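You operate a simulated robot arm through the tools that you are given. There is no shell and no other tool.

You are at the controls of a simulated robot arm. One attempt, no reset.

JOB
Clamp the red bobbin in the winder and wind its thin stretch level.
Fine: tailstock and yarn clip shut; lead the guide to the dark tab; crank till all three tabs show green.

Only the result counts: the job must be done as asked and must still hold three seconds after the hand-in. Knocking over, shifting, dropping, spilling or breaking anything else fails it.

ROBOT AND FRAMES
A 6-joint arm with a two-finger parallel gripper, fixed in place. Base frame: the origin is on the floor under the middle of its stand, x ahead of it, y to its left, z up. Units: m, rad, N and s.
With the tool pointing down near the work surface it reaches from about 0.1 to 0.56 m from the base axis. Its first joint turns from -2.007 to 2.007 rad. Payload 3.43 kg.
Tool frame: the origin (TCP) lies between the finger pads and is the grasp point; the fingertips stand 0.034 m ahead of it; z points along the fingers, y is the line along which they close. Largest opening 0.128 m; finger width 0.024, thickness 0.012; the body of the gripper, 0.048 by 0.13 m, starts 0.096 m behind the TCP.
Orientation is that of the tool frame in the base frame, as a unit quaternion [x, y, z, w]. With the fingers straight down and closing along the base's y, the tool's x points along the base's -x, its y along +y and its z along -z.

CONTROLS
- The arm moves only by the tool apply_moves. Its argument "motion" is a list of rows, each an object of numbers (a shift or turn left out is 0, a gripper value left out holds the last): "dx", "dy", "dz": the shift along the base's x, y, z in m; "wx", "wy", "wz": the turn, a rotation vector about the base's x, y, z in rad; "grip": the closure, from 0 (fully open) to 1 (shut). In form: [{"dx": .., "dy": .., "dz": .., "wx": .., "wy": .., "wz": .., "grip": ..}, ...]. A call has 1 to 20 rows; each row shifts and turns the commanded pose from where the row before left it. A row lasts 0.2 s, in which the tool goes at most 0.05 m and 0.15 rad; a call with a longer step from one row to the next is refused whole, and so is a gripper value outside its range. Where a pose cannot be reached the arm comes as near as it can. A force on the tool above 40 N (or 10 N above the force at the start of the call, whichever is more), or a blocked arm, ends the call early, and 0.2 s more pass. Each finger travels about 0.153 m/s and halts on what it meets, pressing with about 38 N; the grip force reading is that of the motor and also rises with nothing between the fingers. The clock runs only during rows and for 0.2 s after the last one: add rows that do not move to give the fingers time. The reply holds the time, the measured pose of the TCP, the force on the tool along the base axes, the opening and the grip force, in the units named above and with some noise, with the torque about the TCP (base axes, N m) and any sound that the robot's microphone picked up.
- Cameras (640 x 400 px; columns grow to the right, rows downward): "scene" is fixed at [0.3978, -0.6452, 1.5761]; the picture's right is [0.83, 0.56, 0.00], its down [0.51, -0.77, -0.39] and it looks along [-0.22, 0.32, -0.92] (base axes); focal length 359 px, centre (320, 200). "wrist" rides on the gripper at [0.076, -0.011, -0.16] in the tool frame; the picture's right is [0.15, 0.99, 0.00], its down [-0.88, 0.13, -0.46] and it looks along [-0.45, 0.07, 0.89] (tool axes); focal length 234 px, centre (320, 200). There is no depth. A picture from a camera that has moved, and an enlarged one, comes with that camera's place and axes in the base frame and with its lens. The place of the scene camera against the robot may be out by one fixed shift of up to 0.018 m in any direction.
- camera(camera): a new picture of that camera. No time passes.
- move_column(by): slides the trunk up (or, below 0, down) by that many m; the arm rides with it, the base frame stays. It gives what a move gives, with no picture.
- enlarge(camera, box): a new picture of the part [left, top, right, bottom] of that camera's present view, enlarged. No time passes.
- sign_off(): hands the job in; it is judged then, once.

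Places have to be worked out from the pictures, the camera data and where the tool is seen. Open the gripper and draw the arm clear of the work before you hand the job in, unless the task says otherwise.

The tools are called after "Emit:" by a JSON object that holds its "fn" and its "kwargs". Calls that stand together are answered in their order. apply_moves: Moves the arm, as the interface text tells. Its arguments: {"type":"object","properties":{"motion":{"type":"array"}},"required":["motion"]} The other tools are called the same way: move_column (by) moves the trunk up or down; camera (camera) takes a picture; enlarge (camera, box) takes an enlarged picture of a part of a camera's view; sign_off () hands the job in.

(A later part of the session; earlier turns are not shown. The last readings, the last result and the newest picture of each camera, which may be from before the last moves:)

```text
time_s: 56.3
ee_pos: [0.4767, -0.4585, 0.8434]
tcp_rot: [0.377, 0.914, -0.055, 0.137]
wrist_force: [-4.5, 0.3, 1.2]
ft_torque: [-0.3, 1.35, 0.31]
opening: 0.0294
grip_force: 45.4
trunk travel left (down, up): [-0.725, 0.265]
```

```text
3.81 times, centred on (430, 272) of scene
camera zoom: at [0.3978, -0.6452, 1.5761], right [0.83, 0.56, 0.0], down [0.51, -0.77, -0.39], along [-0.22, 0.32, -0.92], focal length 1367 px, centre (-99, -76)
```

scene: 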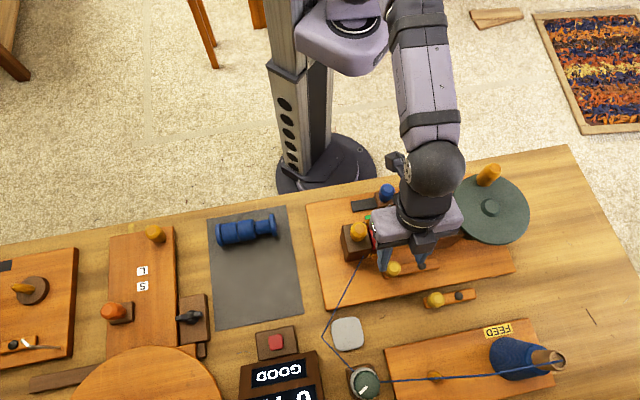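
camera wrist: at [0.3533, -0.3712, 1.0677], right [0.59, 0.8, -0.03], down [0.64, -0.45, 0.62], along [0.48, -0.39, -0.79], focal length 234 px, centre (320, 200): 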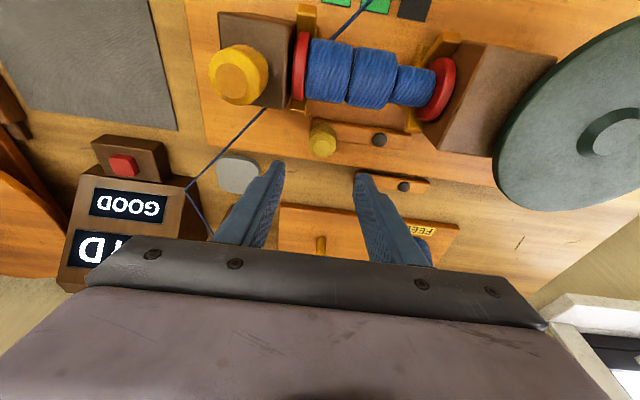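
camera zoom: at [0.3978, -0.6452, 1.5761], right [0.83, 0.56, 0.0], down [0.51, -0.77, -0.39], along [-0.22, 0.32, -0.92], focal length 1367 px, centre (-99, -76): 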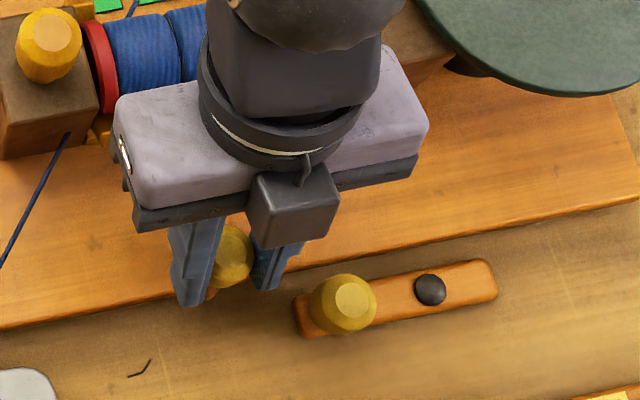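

Force is low and the lever is at about 38°. I'll continue to about 46°, keeping an eye on the loose clip nearby.

Emit:
{"fn": "apply_moves", "kwargs": {"motion": [{"dx": 0.004, "dy": -0.0006, "wx": -0.0141, "wy": -0.0142}, {"dx": 0.004, "dy": -0.0002, "wx": -0.0141, "wy": -0.0142}, {}]}}

Emit:
{"fn": "enlarge", "kwargs": {"camera": "wrist", "box": [220, 60, 420, 240]}}

Emit:
{"fn": "enlarge", "kwargs": {"camera": "scene", "box": [360, 220, 500, 325]}}

```text
time_s: 57.1
ee_pos: [0.4862, -0.4596, 0.8424]
tcp_rot: [0.375, 0.912, -0.063, 0.154]
wrist_force: [-1.0, 4.5, -0.8]
ft_torque: [-0.17, 1.0, 0.1]
opening: 0.0292
grip_force: 44.9
trunk travel left (down, up): [-0.725, 0.265]
```

```text
2.22 times, centred on (320, 150) of wrist
camera zoom: at [0.3893, -0.3812, 0.9673], right [0.6, 0.8, -0.05], down [0.58, -0.39, 0.72], along [0.56, -0.46, -0.69], focal length 520 px, centre (320, 311)
```

zoom: 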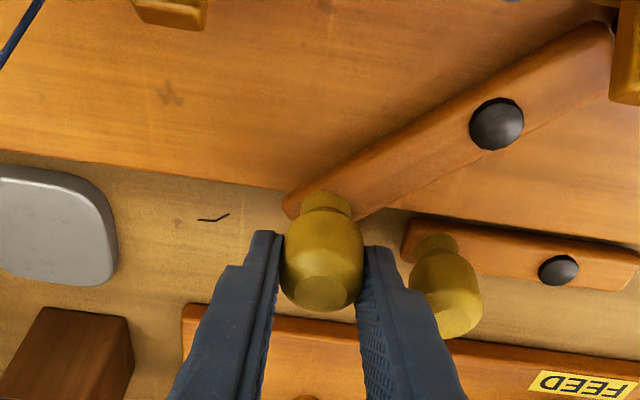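

```text
3.81 times, centred on (430, 272) of scene
camera zoom: at [0.3978, -0.6452, 1.5761], right [0.83, 0.56, 0.0], down [0.51, -0.77, -0.39], along [-0.22, 0.32, -0.92], focal length 1367 px, centre (-99, -76)
```

zoom: 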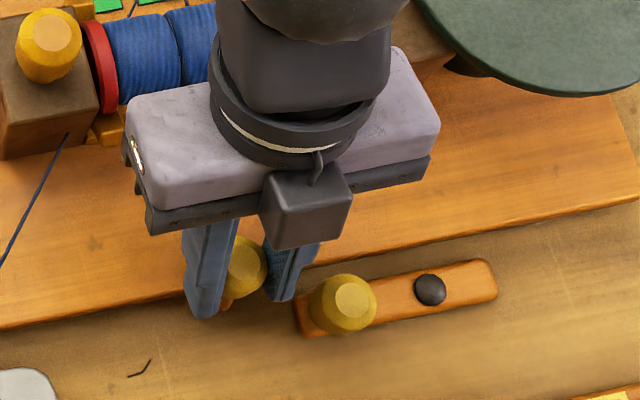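

The lever is at about 46° and still moving freely, but my right finger nears the loose clip's knob. I'll ease the grip slightly, raise 15 mm to clear it, and re-grip.

Emit:
{"fn": "apply_moves", "kwargs": {"motion": [{"grip": 0.71}, {}, {"dz": 0.008}, {"dz": 0.007}, {}]}}

Emit:
{"fn": "enlarge", "kwargs": {"camera": "wrist", "box": [220, 60, 420, 240]}}

Emit:
{"fn": "enlarge", "kwargs": {"camera": "scene", "box": [360, 220, 500, 325]}}

```text
time_s: 58.3
ee_pos: [0.4845, -0.4603, 0.8564]
tcp_rot: [0.376, 0.911, -0.064, 0.154]
wrist_force: [-0.2, -0.9, 0.3]
ft_torque: [0.01, 0.0, 0.0]
opening: 0.0369
grip_force: 0.1
trunk travel left (down, up): [-0.725, 0.265]
```

```text
2.22 times, centred on (320, 150) of wrist
camera zoom: at [0.3884, -0.382, 0.9826], right [0.6, 0.8, -0.05], down [0.58, -0.39, 0.72], along [0.56, -0.46, -0.69], focal length 520 px, centre (320, 311)
```

zoom: 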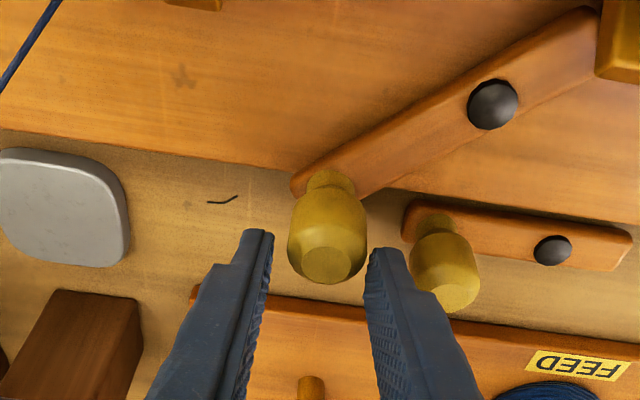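

```text
3.81 times, centred on (430, 272) of scene
camera zoom: at [0.3978, -0.6452, 1.5761], right [0.83, 0.56, 0.0], down [0.51, -0.77, -0.39], along [-0.22, 0.32, -0.92], focal length 1367 px, centre (-99, -76)
```

zoom: 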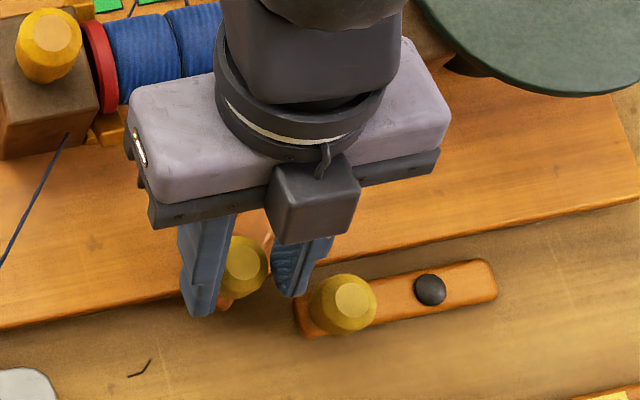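

The lever holds its position. I'll re-grip higher on the knob and continue along the arc to about 55°.

Emit:
{"fn": "apply_moves", "kwargs": {"motion": [{"grip": 0.85}, {}, {"dx": 0.0048, "dy": 0.0002}, {"dx": 0.0048, "dy": 0.0008}, {}]}}

Emit:
{"fn": "enlarge", "kwargs": {"camera": "wrist", "box": [220, 60, 420, 240]}}

Emit:
{"fn": "enlarge", "kwargs": {"camera": "scene", "box": [360, 220, 500, 325]}}

```text
time_s: 59.5
ee_pos: [0.4945, -0.4605, 0.8578]
tcp_rot: [0.376, 0.911, -0.064, 0.154]
wrist_force: [-0.7, -5.5, 0.5]
ft_torque: [-0.25, 0.4, 0.12]
opening: 0.0289
grip_force: 44.4
trunk travel left (down, up): [-0.725, 0.265]
```

```text
2.22 times, centred on (320, 150) of wrist
camera zoom: at [0.3979, -0.3821, 0.9825], right [0.6, 0.8, -0.05], down [0.58, -0.39, 0.72], along [0.56, -0.46, -0.69], focal length 520 px, centre (320, 311)
```

zoom: 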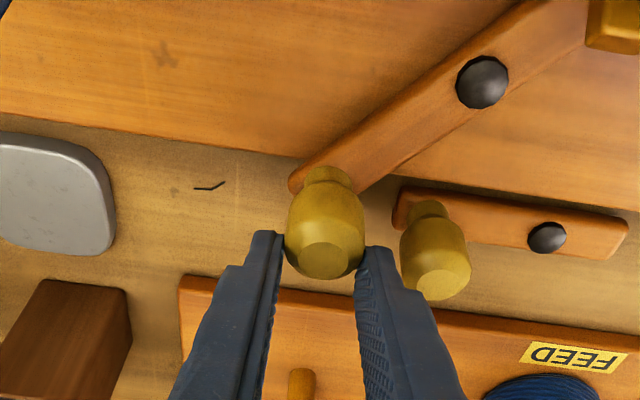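

```text
3.81 times, centred on (430, 272) of scene
camera zoom: at [0.3978, -0.6452, 1.5761], right [0.83, 0.56, 0.0], down [0.51, -0.77, -0.39], along [-0.22, 0.32, -0.92], focal length 1367 px, centre (-99, -76)
```

zoom: 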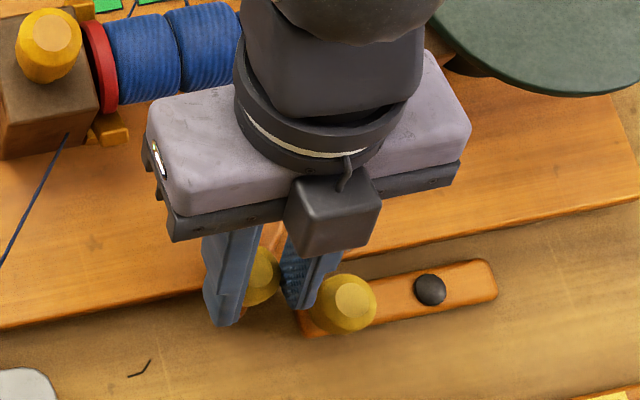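

The lever is at about 51° and still free. I'll continue to about 60°.

Emit:
{"fn": "apply_moves", "kwargs": {"motion": [{"dx": 0.0052, "dy": 0.0008}, {"dx": 0.0052, "dy": 0.0012}, {}]}}

Emit:
{"fn": "enlarge", "kwargs": {"camera": "wrist", "box": [220, 60, 420, 240]}}

Emit:
{"fn": "enlarge", "kwargs": {"camera": "scene", "box": [360, 220, 500, 325]}}

```text
time_s: 60.3
ee_pos: [0.4958, -0.4605, 0.8581]
tcp_rot: [0.377, 0.912, -0.063, 0.15]
wrist_force: [-32.1, -10.9, 2.1]
ft_torque: [-0.22, 1.14, -0.35]
opening: 0.0288
grip_force: 45.1
trunk travel left (down, up): [-0.725, 0.265]
```

```text
2.22 times, centred on (320, 150) of wrist
camera zoom: at [0.4016, -0.382, 0.9834], right [0.6, 0.8, -0.05], down [0.58, -0.39, 0.71], along [0.55, -0.46, -0.7], focal length 520 px, centre (320, 311)
```

zoom: 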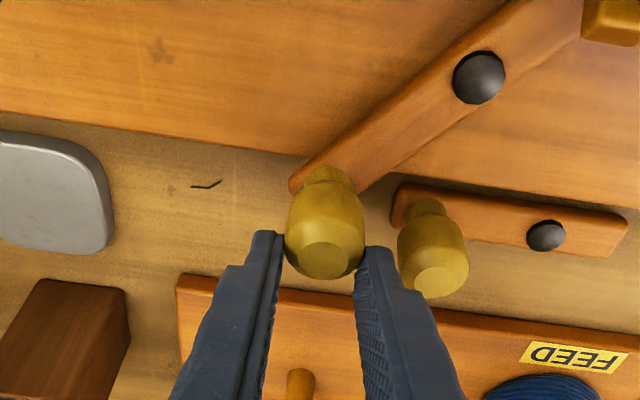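

```text
3.81 times, centred on (430, 272) of scene
camera zoom: at [0.3978, -0.6452, 1.5761], right [0.83, 0.56, 0.0], down [0.51, -0.77, -0.39], along [-0.22, 0.32, -0.92], focal length 1367 px, centre (-99, -76)
```

zoom: 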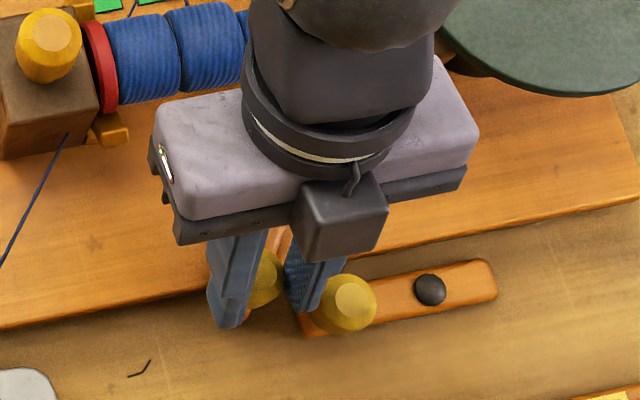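

The lever is now blocked by about 33 N along its arc near 52°. To be sure that this is the lever's own stop and not my finger on the loose clip, I'll ease off, raise 8 mm, and push again.

Emit:
{"fn": "apply_moves", "kwargs": {"motion": [{"dx": -0.009, "dy": -0.0015}, {"grip": 0.71}, {}, {"dz": 0.008}, {"grip": 0.85}, {}, {}]}}

Emit:
{"fn": "apply_moves", "kwargs": {"motion": [{"dx": 0.0045, "dy": 0.0005}, {"dx": 0.0035, "dy": 0.0008}, {}]}}

Emit:
{"fn": "enlarge", "kwargs": {"camera": "wrist", "box": [220, 60, 420, 240]}}

Emit:
{"fn": "enlarge", "kwargs": {"camera": "scene", "box": [360, 220, 500, 325]}}

```text
time_s: 61.9
ee_pos: [0.4963, -0.4601, 0.866]
tcp_rot: [0.375, 0.912, -0.063, 0.153]
wrist_force: [-1.5, -2.7, -6.0]
ft_torque: [-1.11, -0.37, -0.3]
opening: 0.0285
grip_force: 44.7
trunk travel left (down, up): [-0.725, 0.265]
```

```text
time_s: 62.7
ee_pos: [0.4961, -0.4604, 0.865]
tcp_rot: [0.377, 0.912, -0.065, 0.15]
wrist_force: [-32.4, -6.2, -0.2]
ft_torque: [-0.02, 1.29, -0.4]
opening: 0.0283
grip_force: 45.2
trunk travel left (down, up): [-0.725, 0.265]
```

```text
2.22 times, centred on (320, 150) of wrist
camera zoom: at [0.4009, -0.3817, 0.9909], right [0.6, 0.8, -0.05], down [0.58, -0.39, 0.71], along [0.55, -0.46, -0.7], focal length 520 px, centre (320, 311)
```

zoom: 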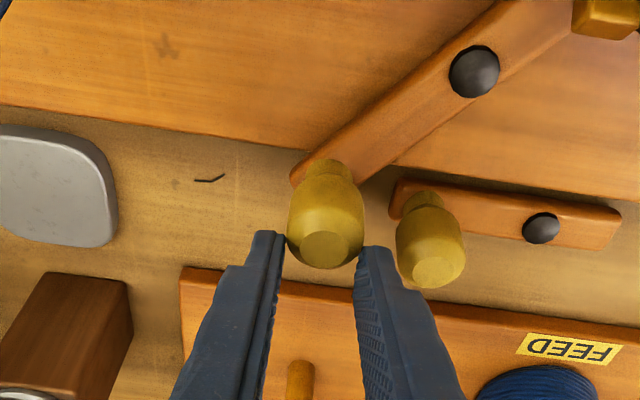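

```text
3.81 times, centred on (430, 272) of scene
camera zoom: at [0.3978, -0.6452, 1.5761], right [0.83, 0.56, 0.0], down [0.51, -0.77, -0.39], along [-0.22, 0.32, -0.92], focal length 1367 px, centre (-99, -76)
```

zoom: 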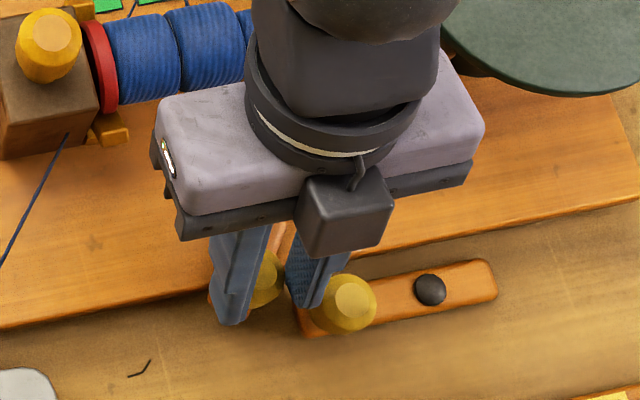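

Same stop with the fingertips well above the loose clip, so this is the lever's own end stop: the clip is shut. I'll release, rise and retreat to inspect.

Emit:
{"fn": "apply_moves", "kwargs": {"motion": [{"dx": -0.007, "dy": -0.001}, {"grip": 0.6}, {}, {"dz": 0.03}, {"dz": 0.04}, {"dz": 0.04, "dx": -0.01, "dy": 0.01}, {"dx": -0.03, "dy": 0.03, "wx": 0.0704, "wy": 0.0711}, {"dx": -0.03, "dy": 0.03, "wx": 0.0704, "wy": 0.0711}, {"dx": -0.03, "dy": 0.03, "wx": 0.0704, "wy": 0.0711}, {"dx": -0.02, "dy": 0.02}, {}]}}

Emit:
{"fn": "camera", "kwargs": {"camera": "wrist"}}

Emit:
{"fn": "enlarge", "kwargs": {"camera": "scene", "box": [310, 160, 530, 325]}}

```text
time_s: 65.1
ee_pos: [0.3783, -0.34, 0.9748]
tcp_rot: [0.38, 0.925, -0.006, 0.015]
wrist_force: [0.4, -0.5, -0.4]
ft_torque: [-0.01, -0.01, 0.02]
opening: 0.0513
grip_force: 0.1
trunk travel left (down, up): [-0.725, 0.265]
```

```text
taken
camera wrist: at [0.3115, -0.2911, 1.1318], right [0.59, 0.81, -0.01], down [0.71, -0.52, 0.49], along [0.39, -0.29, -0.87], focal length 234 px, centre (320, 200)
```

wrist: 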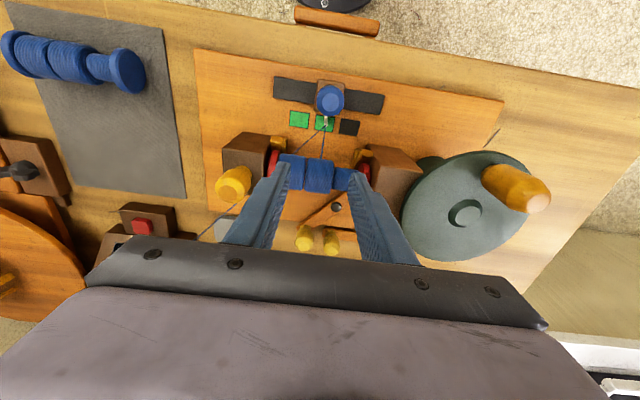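

```text
2.42 times, centred on (420, 242) of scene
camera zoom: at [0.3978, -0.6452, 1.5761], right [0.83, 0.56, 0.0], down [0.51, -0.77, -0.39], along [-0.22, 0.32, -0.92], focal length 870 px, centre (78, 97)
```

zoom: 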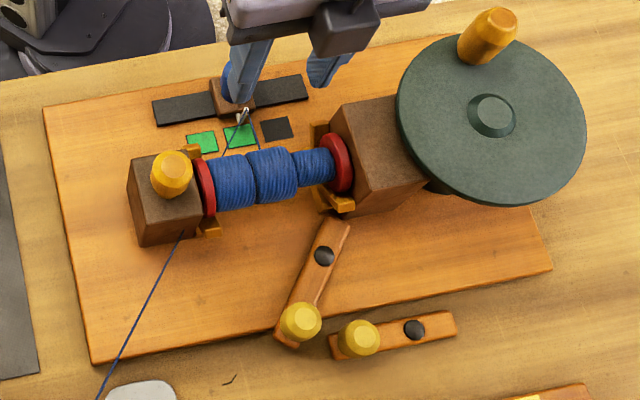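

The clip is shut and a new yarn strand now runs from the guide eye to the bobbin. Next is the guide: I'll zoom in on the guide, rail and tabs.

Emit:
{"fn": "enlarge", "kwargs": {"camera": "wrist", "box": [260, 60, 400, 180]}}

Emit:
{"fn": "enlarge", "kwargs": {"camera": "scene", "box": [340, 170, 440, 240]}}

```text
3.33 times, centred on (330, 120) of wrist
camera zoom: at [0.3115, -0.2911, 1.1318], right [0.59, 0.81, -0.01], down [0.71, -0.52, 0.49], along [0.39, -0.29, -0.87], focal length 781 px, centre (287, 467)
```

zoom: 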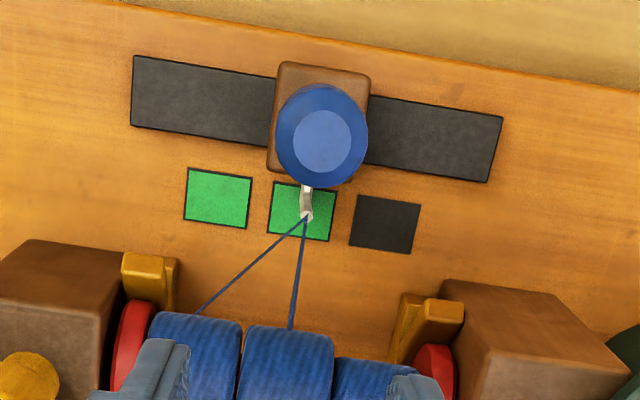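

```text
5.71 times, centred on (390, 205) of scene
camera zoom: at [0.3978, -0.6452, 1.5761], right [0.83, 0.56, 0.0], down [0.51, -0.77, -0.39], along [-0.22, 0.32, -0.92], focal length 2050 px, centre (-80, 171)
```

zoom: 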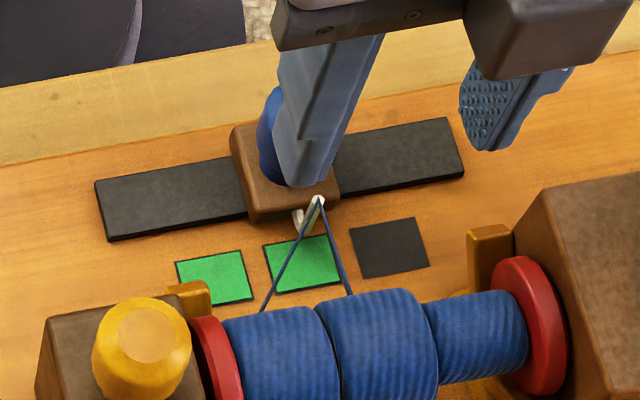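

The guide sits at the middle tab; the dark tab lies 0.0363 m further along +u. I'll move over the blue guide knob at about (0.342, -0.300).

Emit:
{"fn": "apply_moves", "kwargs": {"motion": [{"dx": -0.018, "dy": 0.02, "grip": 0.53}, {"dx": -0.0183, "dy": 0.02}, {"dz": -0.03}, {"dz": -0.03}, {}]}}

Emit:
{"fn": "enlarge", "kwargs": {"camera": "wrist", "box": [230, 80, 410, 240]}}

Emit:
{"fn": "enlarge", "kwargs": {"camera": "scene", "box": [330, 130, 470, 240]}}

```text
time_s: 66.3
ee_pos: [0.3395, -0.2975, 0.9139]
tcp_rot: [0.381, 0.924, -0.007, 0.016]
wrist_force: [0.0, 0.2, 0.5]
ft_torque: [-0.01, -0.02, 0.02]
opening: 0.0605
grip_force: 0.0
trunk travel left (down, up): [-0.725, 0.265]
```

```text
2.50 times, centred on (320, 160) of wrist
camera zoom: at [0.2744, -0.2499, 1.0715], right [0.59, 0.81, -0.01], down [0.71, -0.52, 0.49], along [0.39, -0.29, -0.87], focal length 585 px, centre (320, 300)
```

zoom: 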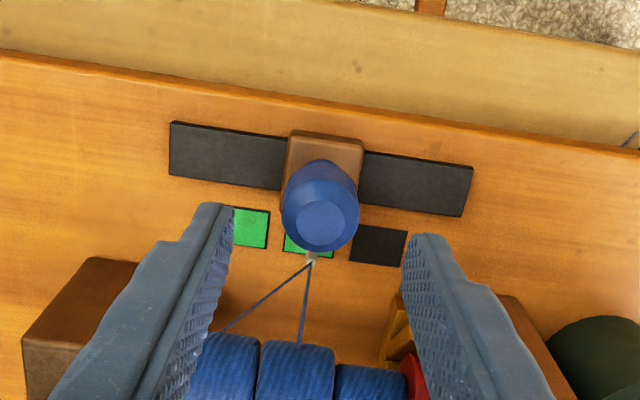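

```text
3.64 times, centred on (400, 185) of scene
camera zoom: at [0.3978, -0.6452, 1.5761], right [0.83, 0.56, 0.0], down [0.51, -0.77, -0.39], along [-0.22, 0.32, -0.92], focal length 1305 px, centre (29, 254)
```

zoom: 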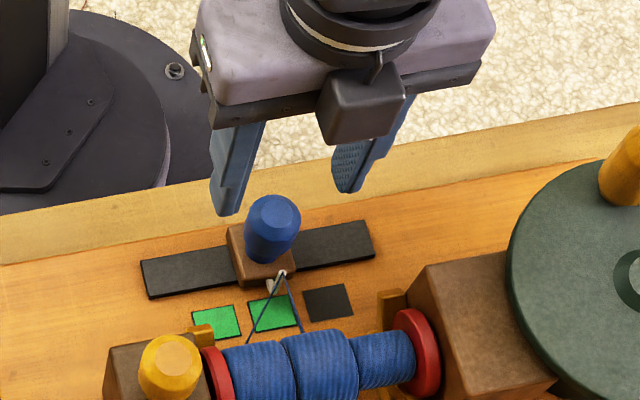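

The knob top is at z≈0.855 at (0.342, -0.2995). I'll centre, lower to z 0.852 and close on it.

Emit:
{"fn": "apply_moves", "kwargs": {"motion": [{"dx": 0.0025, "dy": -0.002, "dz": -0.02}, {"dz": -0.025}, {"dz": -0.012}, {"dz": -0.005}, {}]}}

Emit:
{"fn": "enlarge", "kwargs": {"camera": "wrist", "box": [230, 80, 410, 240]}}

```text
time_s: 67.5
ee_pos: [0.3428, -0.3006, 0.8522]
tcp_rot: [0.381, 0.924, -0.007, 0.017]
wrist_force: [0.6, 0.0, -0.8]
ft_torque: [-0.04, -0.01, 0.0]
opening: 0.06
grip_force: 0.1
trunk travel left (down, up): [-0.725, 0.265]
```

```text
2.50 times, centred on (320, 160) of wrist
camera zoom: at [0.2771, -0.2526, 1.0091], right [0.59, 0.81, -0.01], down [0.71, -0.52, 0.49], along [0.39, -0.29, -0.87], focal length 585 px, centre (320, 300)
```

zoom: 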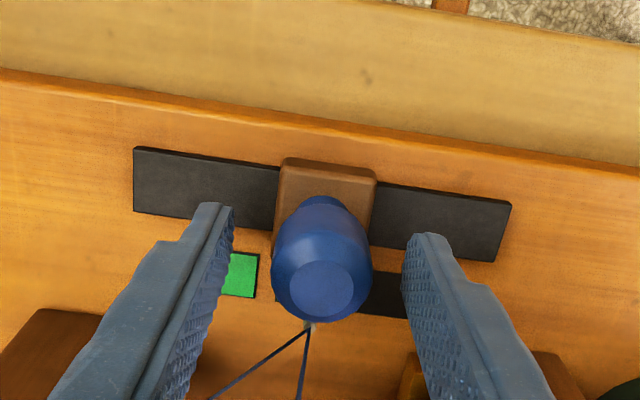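

The knob is well centred between the pads. I'll close on it.

Emit:
{"fn": "apply_moves", "kwargs": {"motion": [{"grip": 0.65}, {"grip": 0.75}, {"grip": 0.88}, {}]}}

Emit:
{"fn": "enlarge", "kwargs": {"camera": "wrist", "box": [230, 80, 410, 240]}}

```text
time_s: 68.5
ee_pos: [0.3426, -0.3007, 0.8532]
tcp_rot: [0.381, 0.925, -0.007, 0.016]
wrist_force: [1.3, 1.1, -1.7]
ft_torque: [-0.4, 0.28, -0.08]
opening: 0.0315
grip_force: 45.2
trunk travel left (down, up): [-0.725, 0.265]
```

```text
2.50 times, centred on (320, 160) of wrist
camera zoom: at [0.2771, -0.2527, 1.0092], right [0.59, 0.81, -0.01], down [0.71, -0.52, 0.49], along [0.39, -0.29, -0.87], focal length 585 px, centre (320, 300)
```

zoom: 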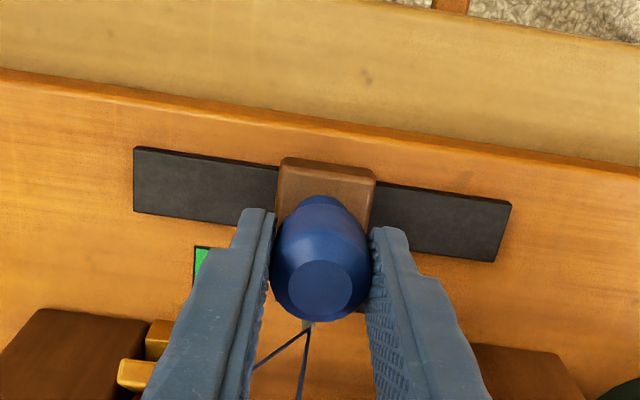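

The guide knob is held without side load. I'll slide the guide 36 mm along the rail toward the dark tab in small steps.

Emit:
{"fn": "apply_moves", "kwargs": {"motion": [{"dx": 0.0042, "dy": 0.0043}, {"dx": 0.0042, "dy": 0.0043}, {}]}}

Emit:
{"fn": "apply_moves", "kwargs": {"motion": [{"dx": 0.0042, "dy": 0.0043}, {"dx": 0.0042, "dy": 0.0043}, {"dx": 0.0043, "dy": 0.0043}, {"dx": 0.0043, "dy": 0.0043}, {}]}}

Emit:
{"fn": "enlarge", "kwargs": {"camera": "scene", "box": [330, 150, 470, 250]}}

Emit:
{"fn": "enlarge", "kwargs": {"camera": "wrist", "box": [230, 80, 410, 240]}}

```text
time_s: 69.3
ee_pos: [0.3507, -0.291, 0.8524]
tcp_rot: [0.38, 0.925, -0.007, 0.016]
wrist_force: [0.9, 0.8, -1.5]
ft_torque: [-0.4, 0.47, -0.13]
opening: 0.0319
grip_force: 45.5
trunk travel left (down, up): [-0.725, 0.265]
```

```text
time_s: 70.5
ee_pos: [0.3692, -0.2752, 0.8519]
tcp_rot: [0.381, 0.924, -0.007, 0.016]
wrist_force: [-0.4, -2.3, 1.8]
ft_torque: [0.65, -0.25, 0.12]
opening: 0.0316
grip_force: 44.8
trunk travel left (down, up): [-0.725, 0.265]
```

```text
4.00 times, centred on (400, 200) of scene
camera zoom: at [0.3978, -0.6452, 1.5761], right [0.83, 0.56, 0.0], down [0.51, -0.77, -0.39], along [-0.22, 0.32, -0.92], focal length 1435 px, centre (0, 200)
```

zoom: 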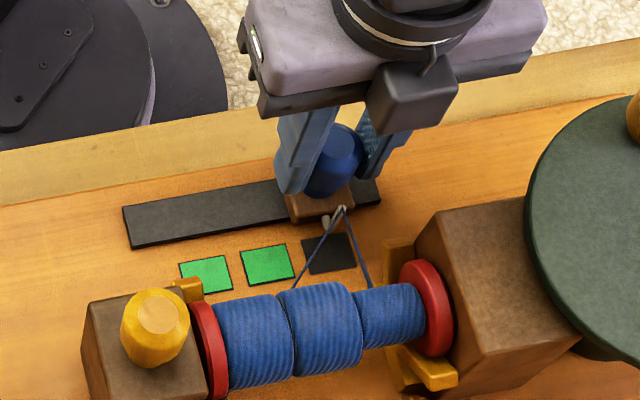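

```text
2.50 times, centred on (320, 160) of wrist
camera zoom: at [0.3028, -0.2267, 1.0092], right [0.59, 0.81, -0.01], down [0.7, -0.52, 0.49], along [0.39, -0.29, -0.87], focal length 585 px, centre (320, 300)
```

zoom: 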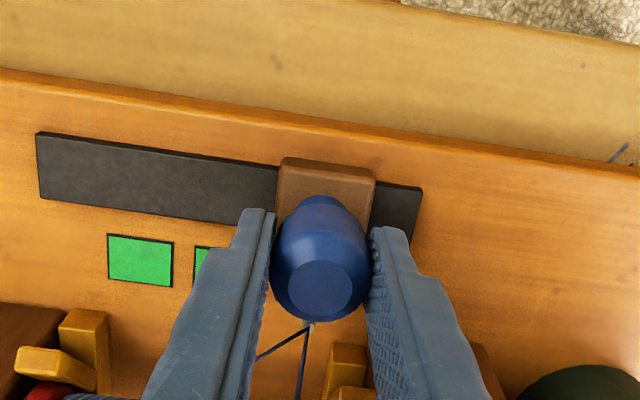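

The guide eye now sits over the dark tab with the same offset it had at the middle one, and the strand runs to the thin stretch. I'll release and lift off.

Emit:
{"fn": "apply_moves", "kwargs": {"motion": [{"grip": 0.65}, {"grip": 0.53}, {}, {"dz": 0.03}, {"dz": 0.04}, {"dz": 0.04}, {}]}}

Emit:
{"fn": "camera", "kwargs": {"camera": "wrist"}}

Emit:
{"fn": "enlarge", "kwargs": {"camera": "scene", "box": [330, 150, 550, 300]}}

```text
time_s: 72.1
ee_pos: [0.3683, -0.2743, 0.9646]
tcp_rot: [0.381, 0.925, -0.007, 0.015]
wrist_force: [0.1, 0.4, 0.1]
ft_torque: [-0.02, 0.0, 0.01]
opening: 0.0602
grip_force: 0.1
trunk travel left (down, up): [-0.725, 0.265]
```

```text
taken
camera wrist: at [0.3021, -0.2263, 1.1206], right [0.59, 0.81, -0.01], down [0.71, -0.52, 0.49], along [0.39, -0.29, -0.87], focal length 234 px, centre (320, 200)
```

wrist: 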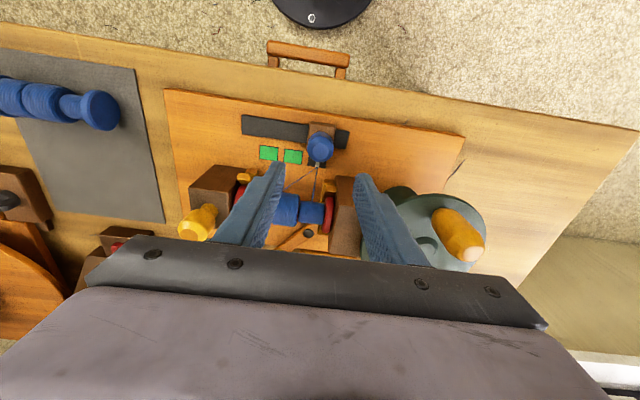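

```text
2.67 times, centred on (440, 225) of scene
camera zoom: at [0.3978, -0.6452, 1.5761], right [0.83, 0.56, 0.0], down [0.51, -0.77, -0.39], along [-0.22, 0.32, -0.92], focal length 957 px, centre (0, 133)
```

zoom: 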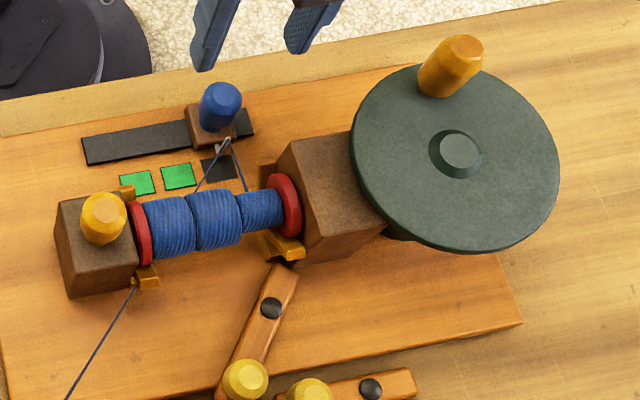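

The guide stays put at the dark tab. Now the crank: I'll raise the trunk by 0.1 and move to a vantage point to measure the wheel hub and handle.

Emit:
{"fn": "move_column", "kwargs": {"by": 0.1}}

Emit:
{"fn": "apply_moves", "kwargs": {"motion": [{"dx": 0.007, "dy": 0.035}, {"dx": 0.007, "dy": 0.035, "grip": 1.0}, {}, {}]}}

Emit:
{"fn": "camera", "kwargs": {"camera": "wrist"}}

Emit:
{"fn": "enlarge", "kwargs": {"camera": "wrist", "box": [280, 110, 480, 260]}}

```text
time_s: 73.4
ee_pos: [0.3673, -0.2742, 1.0631]
tcp_rot: [0.381, 0.924, -0.006, 0.016]
wrist_force: [-0.2, -0.4, -0.6]
ft_torque: [-0.01, 0.03, -0.01]
opening: 0.0599
grip_force: 0.0
trunk travel left (down, up): [-0.825, 0.165]
```

```text
time_s: 74.4
ee_pos: [0.3823, -0.2028, 1.0641]
tcp_rot: [0.381, 0.924, -0.007, 0.016]
wrist_force: [0.1, -1.4, -0.5]
ft_torque: [0.01, -0.01, -0.02]
opening: 0.0
grip_force: 32.9
trunk travel left (down, up): [-0.825, 0.165]
```

```text
taken
camera wrist: at [0.3164, -0.1552, 1.2209], right [0.59, 0.8, -0.01], down [0.71, -0.52, 0.49], along [0.39, -0.29, -0.87], focal length 234 px, centre (320, 200)
```

wrist: 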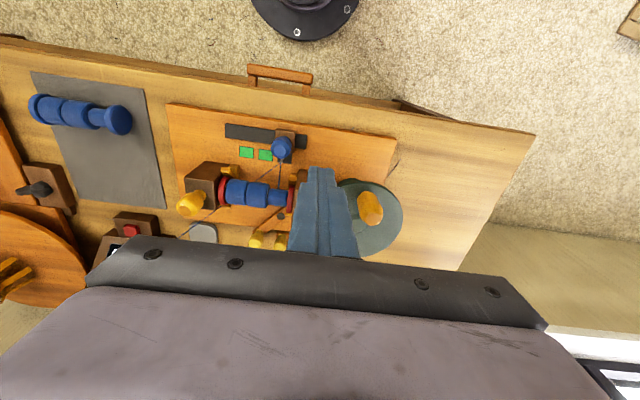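

```text
2.67 times, centred on (380, 185) of wrist
camera zoom: at [0.3164, -0.1552, 1.2209], right [0.59, 0.8, -0.01], down [0.71, -0.52, 0.49], along [0.39, -0.29, -0.87], focal length 624 px, centre (160, 240)
```

zoom: 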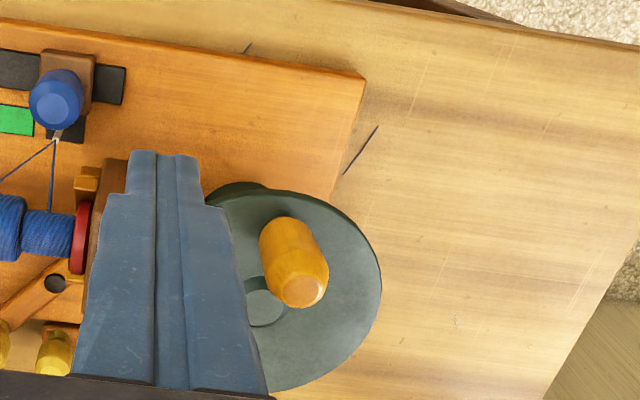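

The handle top is near (0.501, -0.203, 0.955) and the hub near (0.534, -0.238). I'll move to the far side of the wheel for an unobstructed view to fix the crank circle.

Emit:
{"fn": "apply_moves", "kwargs": {"motion": [{"dx": 0.025, "dy": 0.025}, {"dx": 0.025, "dy": 0.025}, {"dx": 0.025, "dy": 0.025}, {"dx": 0.025, "dy": 0.015}, {"dx": 0.025, "dy": 0.01}, {}]}}

Emit:
{"fn": "camera", "kwargs": {"camera": "wrist"}}

Emit:
{"fn": "enlarge", "kwargs": {"camera": "wrist", "box": [180, 130, 340, 260]}}

Emit:
{"fn": "enlarge", "kwargs": {"camera": "scene", "box": [420, 140, 560, 260]}}

```text
time_s: 75.8
ee_pos: [0.5069, -0.1042, 1.064]
tcp_rot: [0.38, 0.925, -0.007, 0.016]
wrist_force: [-0.4, -0.4, -0.4]
ft_torque: [-0.02, -0.01, -0.01]
opening: 0.0
grip_force: 32.9
trunk travel left (down, up): [-0.825, 0.165]
```

```text
taken
camera wrist: at [0.4404, -0.0556, 1.2214], right [0.59, 0.8, 0.0], down [0.7, -0.52, 0.49], along [0.39, -0.29, -0.87], focal length 234 px, centre (320, 200)
```

wrist: 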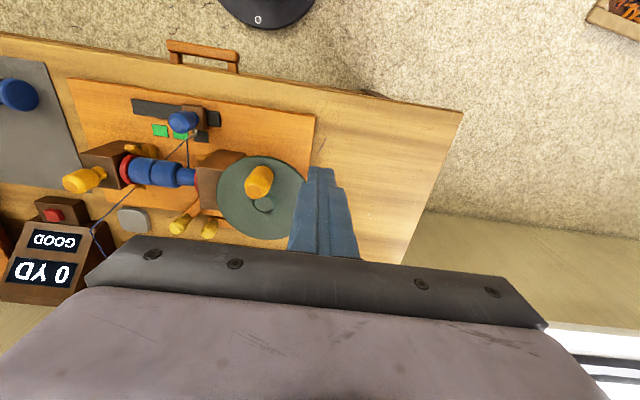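

```text
3.08 times, centred on (260, 195) of wrist
camera zoom: at [0.4404, -0.0556, 1.2214], right [0.59, 0.8, 0.0], down [0.7, -0.52, 0.49], along [0.39, -0.29, -0.87], focal length 720 px, centre (505, 215)
```

zoom: 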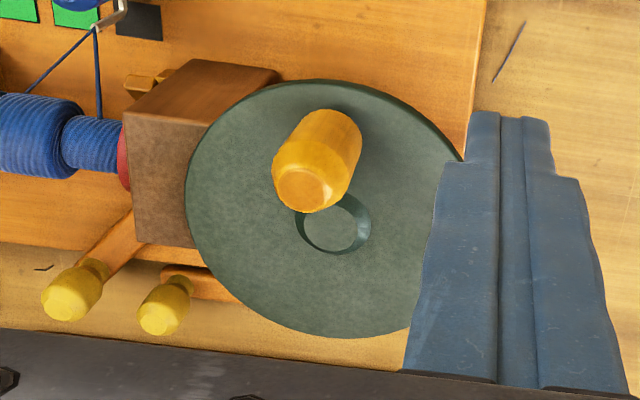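

```text
3.33 times, centred on (490, 200) of scene
camera zoom: at [0.3978, -0.6452, 1.5761], right [0.83, 0.56, 0.0], down [0.51, -0.77, -0.39], along [-0.22, 0.32, -0.92], focal length 1196 px, centre (-247, 200)
```

zoom: 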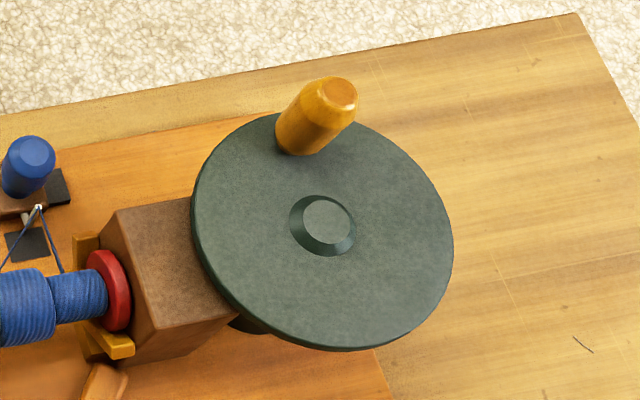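

The hub is at about (0.535, -0.2405), the handle circle radius is about 0.051, and the handle spans z 0.885–0.955. I'll use the closed fingers as a peg: tilt slightly outward, move beside the handle and lower there.

Emit:
{"fn": "apply_moves", "kwargs": {"motion": [{"wx": -0.041, "wy": -0.0912, "dx": 0.012, "dy": -0.025}, {"wx": -0.041, "wy": -0.0912, "dx": 0.014, "dy": -0.031}, {"dx": 0.0154, "dy": -0.031}, {"dz": -0.03}, {"dz": -0.03}, {}]}}

Emit:
{"fn": "camera", "kwargs": {"camera": "wrist"}}

Emit:
{"fn": "enlarge", "kwargs": {"camera": "scene", "box": [420, 120, 580, 260]}}

```text
time_s: 77.2
ee_pos: [0.5477, -0.19, 1.0055]
tcp_rot: [0.379, 0.918, -0.01, 0.115]
wrist_force: [-0.3, -0.3, 1.3]
ft_torque: [-0.05, 0.02, 0.02]
opening: 0.0
grip_force: 32.8
trunk travel left (down, up): [-0.825, 0.165]
```

```text
taken
camera wrist: at [0.4551, -0.1306, 1.142], right [0.59, 0.81, 0.04], down [0.6, -0.47, 0.65], along [0.54, -0.36, -0.76], focal length 234 px, centre (320, 200)
```

wrist: 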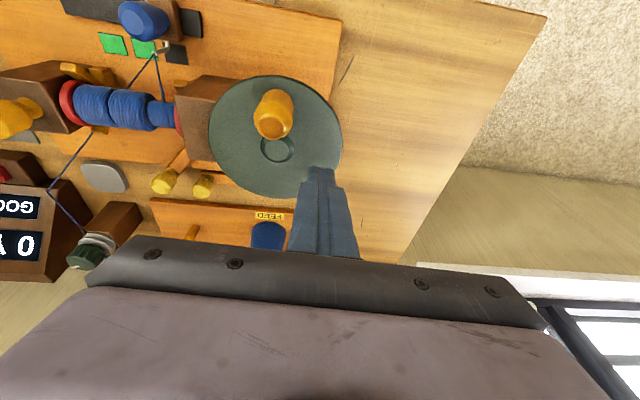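

```text
2.86 times, centred on (500, 190) of scene
camera zoom: at [0.3978, -0.6452, 1.5761], right [0.83, 0.56, 0.0], down [0.51, -0.77, -0.39], along [-0.22, 0.32, -0.92], focal length 1025 px, centre (-194, 229)
```

zoom: 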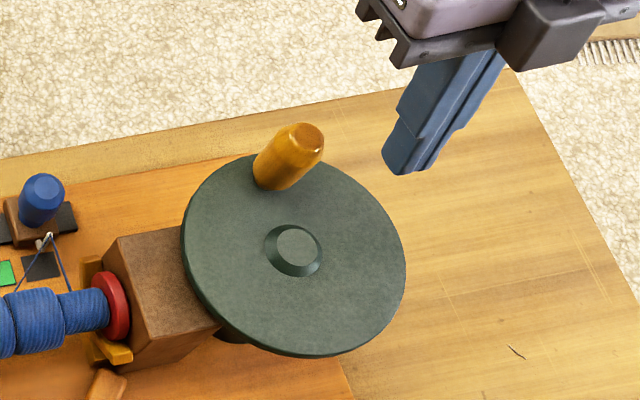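

Position is good with clear space around the peg. I'll lower to z 0.942 so the fingertips stay about 20 mm above the disc.

Emit:
{"fn": "apply_moves", "kwargs": {"motion": [{"dz": -0.025}, {"dz": -0.025}, {"dz": -0.0135}, {}]}}

Emit:
{"fn": "camera", "kwargs": {"camera": "wrist"}}

Emit:
{"fn": "enlarge", "kwargs": {"camera": "scene", "box": [420, 120, 580, 260]}}

```text
time_s: 78.2
ee_pos: [0.5484, -0.191, 0.941]
tcp_rot: [0.379, 0.918, -0.009, 0.116]
wrist_force: [0.3, -0.1, 1.2]
ft_torque: [0.02, -0.04, -0.03]
opening: 0.0001
grip_force: 32.7
trunk travel left (down, up): [-0.825, 0.165]
```

```text
taken
camera wrist: at [0.4557, -0.1308, 1.0784], right [0.59, 0.81, 0.04], down [0.6, -0.47, 0.65], along [0.54, -0.36, -0.76], focal length 234 px, centre (320, 200)
```

wrist: 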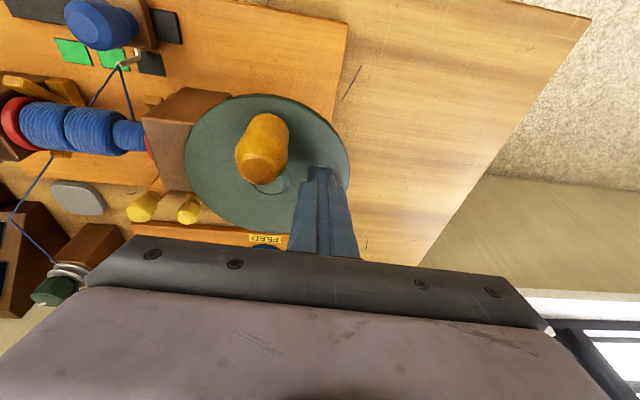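

```text
2.86 times, centred on (500, 190) of scene
camera zoom: at [0.3978, -0.6452, 1.5761], right [0.83, 0.56, 0.0], down [0.51, -0.77, -0.39], along [-0.22, 0.32, -0.92], focal length 1025 px, centre (-194, 229)
```

zoom: 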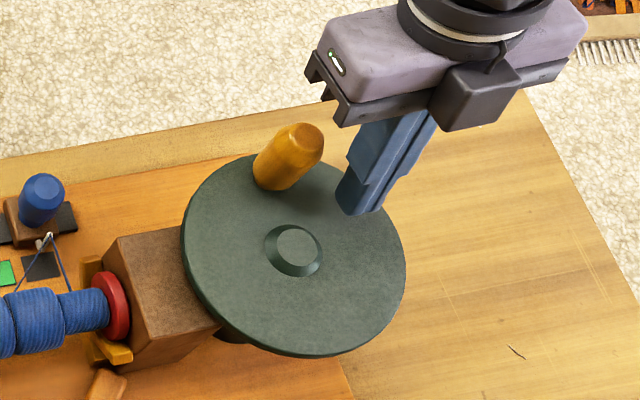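

The peg is beside the handle. I'll push the handle counter-clockwise first by a small arc and see whether it turns and what changes.

Emit:
{"fn": "apply_moves", "kwargs": {"motion": [{"dx": -0.0133, "dy": 0.0017}, {"dx": -0.0133, "dy": -0.0017}, {"dx": -0.0124, "dy": -0.0052}, {"dx": -0.0106, "dy": -0.0081}, {}]}}

Emit:
{"fn": "enlarge", "kwargs": {"camera": "scene", "box": [320, 120, 580, 300]}}

Emit:
{"fn": "enlarge", "kwargs": {"camera": "scene", "box": [200, 300, 400, 400]}}

```text
time_s: 79.4
ee_pos: [0.4983, -0.2041, 0.9418]
tcp_rot: [0.379, 0.918, -0.01, 0.116]
wrist_force: [-0.1, -0.3, 0.9]
ft_torque: [-0.01, 0.0, -0.03]
opening: 0.0
grip_force: 32.8
trunk travel left (down, up): [-0.825, 0.165]
```

```text
2.22 times, centred on (450, 210) of scene
camera zoom: at [0.3978, -0.6452, 1.5761], right [0.83, 0.56, 0.0], down [0.51, -0.77, -0.39], along [-0.22, 0.32, -0.92], focal length 797 px, centre (31, 178)
```

zoom: 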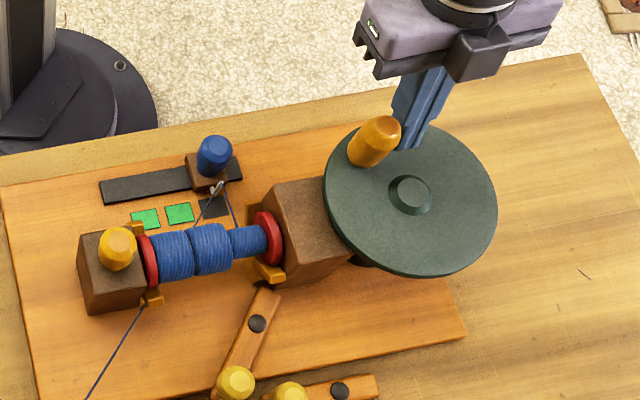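

```text
3.20 times, centred on (300, 350) of scene
camera zoom: at [0.3978, -0.6452, 1.5761], right [0.83, 0.56, 0.0], down [0.51, -0.77, -0.39], along [-0.22, 0.32, -0.92], focal length 1148 px, centre (384, -280)
```

zoom: 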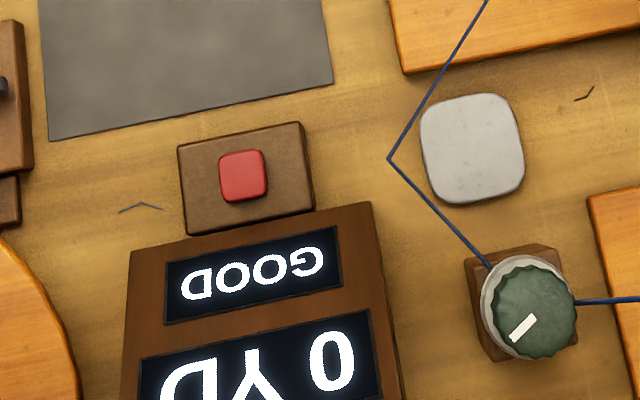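

The wheel turns freely counter-clockwise with almost no force. I'll push on along the circle to check reach on the far side and look for signs of winding.

Emit:
{"fn": "apply_moves", "kwargs": {"motion": [{"dx": -0.01327, "dy": -0.023}, {"dx": 0.0, "dy": -0.02656}, {"dx": 0.01327, "dy": -0.023}, {"dx": 0.023, "dy": -0.01327}, {"dx": 0.02656, "dy": 0.0}, {"dx": 0.023, "dy": 0.01327}, {}]}}

Emit:
{"fn": "enlarge", "kwargs": {"camera": "scene", "box": [320, 120, 580, 300]}}

Emit:
{"fn": "enlarge", "kwargs": {"camera": "scene", "box": [200, 300, 400, 400]}}

```text
time_s: 81.0
ee_pos: [0.5699, -0.2776, 0.94]
tcp_rot: [0.379, 0.918, -0.01, 0.116]
wrist_force: [0.4, 1.5, -0.5]
ft_torque: [-0.02, 0.02, -0.02]
opening: 0.0003
grip_force: 33.0
trunk travel left (down, up): [-0.825, 0.165]
```

```text
2.22 times, centred on (450, 210) of scene
camera zoom: at [0.3978, -0.6452, 1.5761], right [0.83, 0.56, 0.0], down [0.51, -0.77, -0.39], along [-0.22, 0.32, -0.92], focal length 797 px, centre (31, 178)
```

zoom: 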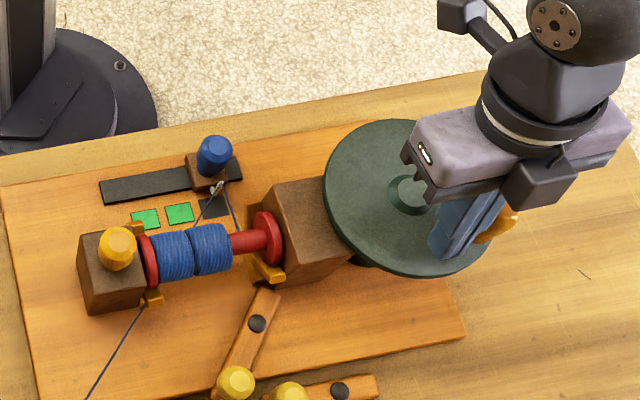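

```text
3.20 times, centred on (300, 350) of scene
camera zoom: at [0.3978, -0.6452, 1.5761], right [0.83, 0.56, 0.0], down [0.51, -0.77, -0.39], along [-0.22, 0.32, -0.92], focal length 1148 px, centre (384, -280)
```

zoom: 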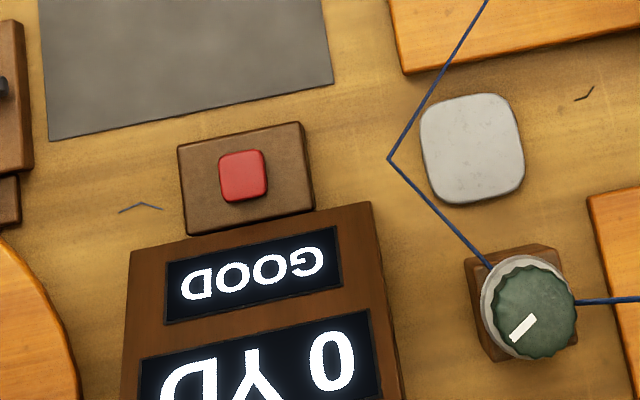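

Counter-clockwise unwound the thin stretch, so winding is clockwise. I'll run the peg back around the circle the other way until it meets the handle from its other side, then start winding.

Emit:
{"fn": "apply_moves", "kwargs": {"motion": [{"dx": -0.023, "dy": -0.01327}, {"dx": -0.02656, "dy": 0.0}, {"dx": -0.023, "dy": 0.01327}, {"dx": -0.01327, "dy": 0.023}, {"dx": 0.0, "dy": 0.02656}, {"dx": 0.01327, "dy": 0.023}, {"dx": 0.023, "dy": 0.01327}, {"dx": 0.02656, "dy": 0.0}, {"dx": 0.023, "dy": -0.01327}, {}]}}

Emit:
{"fn": "enlarge", "kwargs": {"camera": "scene", "box": [320, 120, 580, 300]}}

```text
time_s: 83.2
ee_pos: [0.5715, -0.2057, 0.9389]
tcp_rot: [0.379, 0.918, -0.01, 0.116]
wrist_force: [-0.1, -0.5, -0.5]
ft_torque: [0.05, 0.02, 0.03]
opening: 0.0001
grip_force: 33.1
trunk travel left (down, up): [-0.825, 0.165]
```

```text
2.22 times, centred on (450, 210) of scene
camera zoom: at [0.3978, -0.6452, 1.5761], right [0.83, 0.56, 0.0], down [0.51, -0.77, -0.39], along [-0.22, 0.32, -0.92], focal length 797 px, centre (31, 178)
```

zoom: 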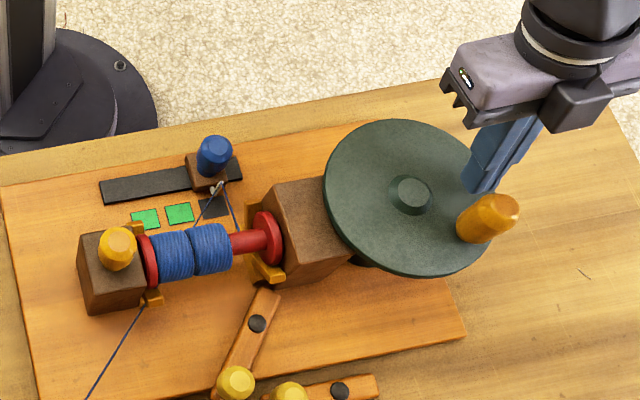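

The peg is now on the other side of the handle. I'll wind clockwise half a turn and check the thin stretch.

Emit:
{"fn": "apply_moves", "kwargs": {"motion": [{"dx": 0.01327, "dy": -0.023}, {"dx": 0.0, "dy": -0.02656}, {"dx": -0.01327, "dy": -0.023}, {"dx": -0.023, "dy": -0.01327}, {"dx": -0.02656, "dy": 0.0}, {"dx": -0.023, "dy": 0.01327}, {}]}}

Emit:
{"fn": "enlarge", "kwargs": {"camera": "scene", "box": [320, 120, 580, 300]}}

Emit:
{"fn": "camera", "kwargs": {"camera": "scene"}}

```text
time_s: 84.8
ee_pos: [0.499, -0.2791, 0.9407]
tcp_rot: [0.379, 0.918, -0.01, 0.116]
wrist_force: [-0.5, -0.5, -0.5]
ft_torque: [0.0, -0.04, -0.03]
opening: 0.0
grip_force: 33.7
trunk travel left (down, up): [-0.825, 0.165]
```

```text
2.22 times, centred on (450, 210) of scene
camera zoom: at [0.3978, -0.6452, 1.5761], right [0.83, 0.56, 0.0], down [0.51, -0.77, -0.39], along [-0.22, 0.32, -0.92], focal length 797 px, centre (31, 178)
```

zoom: 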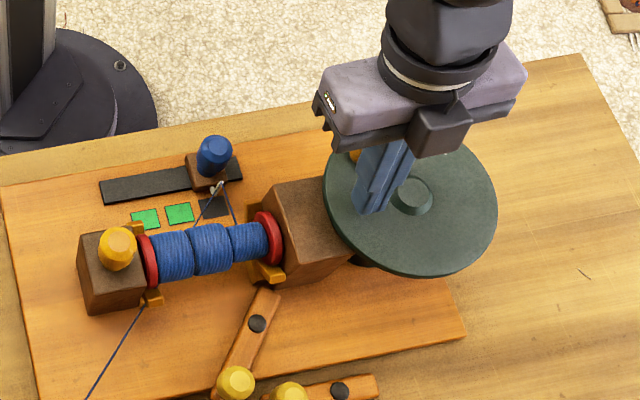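

```text
taken
```

scene: 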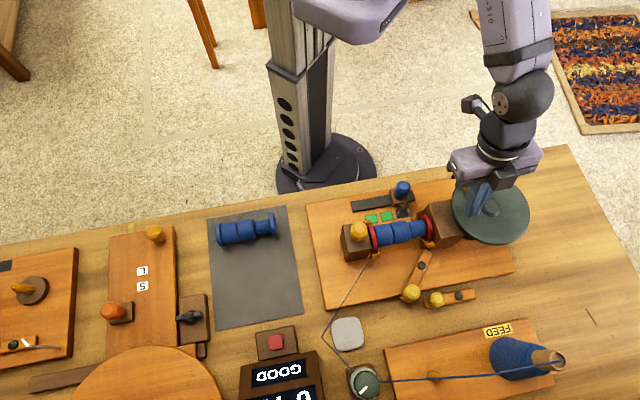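

The thin stretch is filling again. I'll zoom in to compare its thickness with the neighbours.

Emit:
{"fn": "enlarge", "kwargs": {"camera": "scene", "box": [340, 180, 460, 265]}}

```text
4.71 times, centred on (400, 222) of scene
camera zoom: at [0.3978, -0.6452, 1.5761], right [0.83, 0.56, 0.0], down [0.51, -0.77, -0.39], along [-0.22, 0.32, -0.92], focal length 1688 px, centre (-56, 94)
```

zoom: 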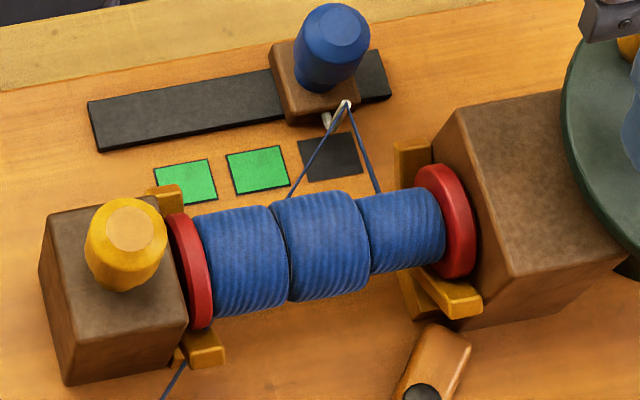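

Thickness is about 73% of the neighbours after roughly 150° of winding, so about half a turn more is needed. I'll go 60° further and check, then use small steps.

Emit:
{"fn": "apply_moves", "kwargs": {"motion": [{"dx": -0.01327, "dy": 0.023}, {"dx": 0.0, "dy": 0.02656}, {}]}}

Emit:
{"fn": "enlarge", "kwargs": {"camera": "scene", "box": [340, 180, 460, 265]}}

```text
time_s: 85.6
ee_pos: [0.4845, -0.2275, 0.9397]
tcp_rot: [0.379, 0.918, -0.01, 0.116]
wrist_force: [0.7, 0.8, -0.3]
ft_torque: [0.01, 0.01, 0.01]
opening: 0.0
grip_force: 32.7
trunk travel left (down, up): [-0.825, 0.165]
```

```text
4.71 times, centred on (400, 222) of scene
camera zoom: at [0.3978, -0.6452, 1.5761], right [0.83, 0.56, 0.0], down [0.51, -0.77, -0.39], along [-0.22, 0.32, -0.92], focal length 1688 px, centre (-56, 94)
```

zoom: 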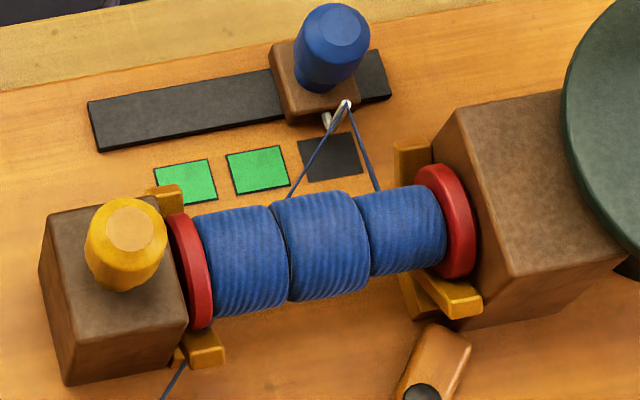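

It is growing (about 82%) and the third tab is still dark. I'll continue 30° and check.

Emit:
{"fn": "apply_moves", "kwargs": {"motion": [{"dx": 0.01327, "dy": 0.023}, {}]}}

Emit:
{"fn": "enlarge", "kwargs": {"camera": "scene", "box": [340, 180, 460, 265]}}

```text
time_s: 86.2
ee_pos: [0.4991, -0.2048, 0.9408]
tcp_rot: [0.379, 0.918, -0.01, 0.116]
wrist_force: [0.1, -0.6, -0.3]
ft_torque: [0.02, 0.01, -0.02]
opening: 0.0
grip_force: 32.9
trunk travel left (down, up): [-0.825, 0.165]
```

```text
4.71 times, centred on (400, 222) of scene
camera zoom: at [0.3978, -0.6452, 1.5761], right [0.83, 0.56, 0.0], down [0.51, -0.77, -0.39], along [-0.22, 0.32, -0.92], focal length 1688 px, centre (-56, 94)
```

zoom: 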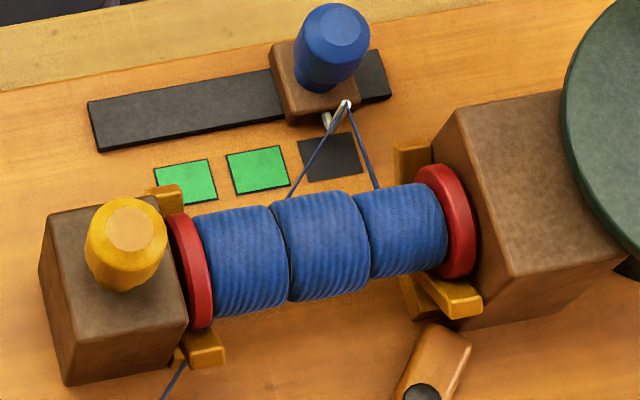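

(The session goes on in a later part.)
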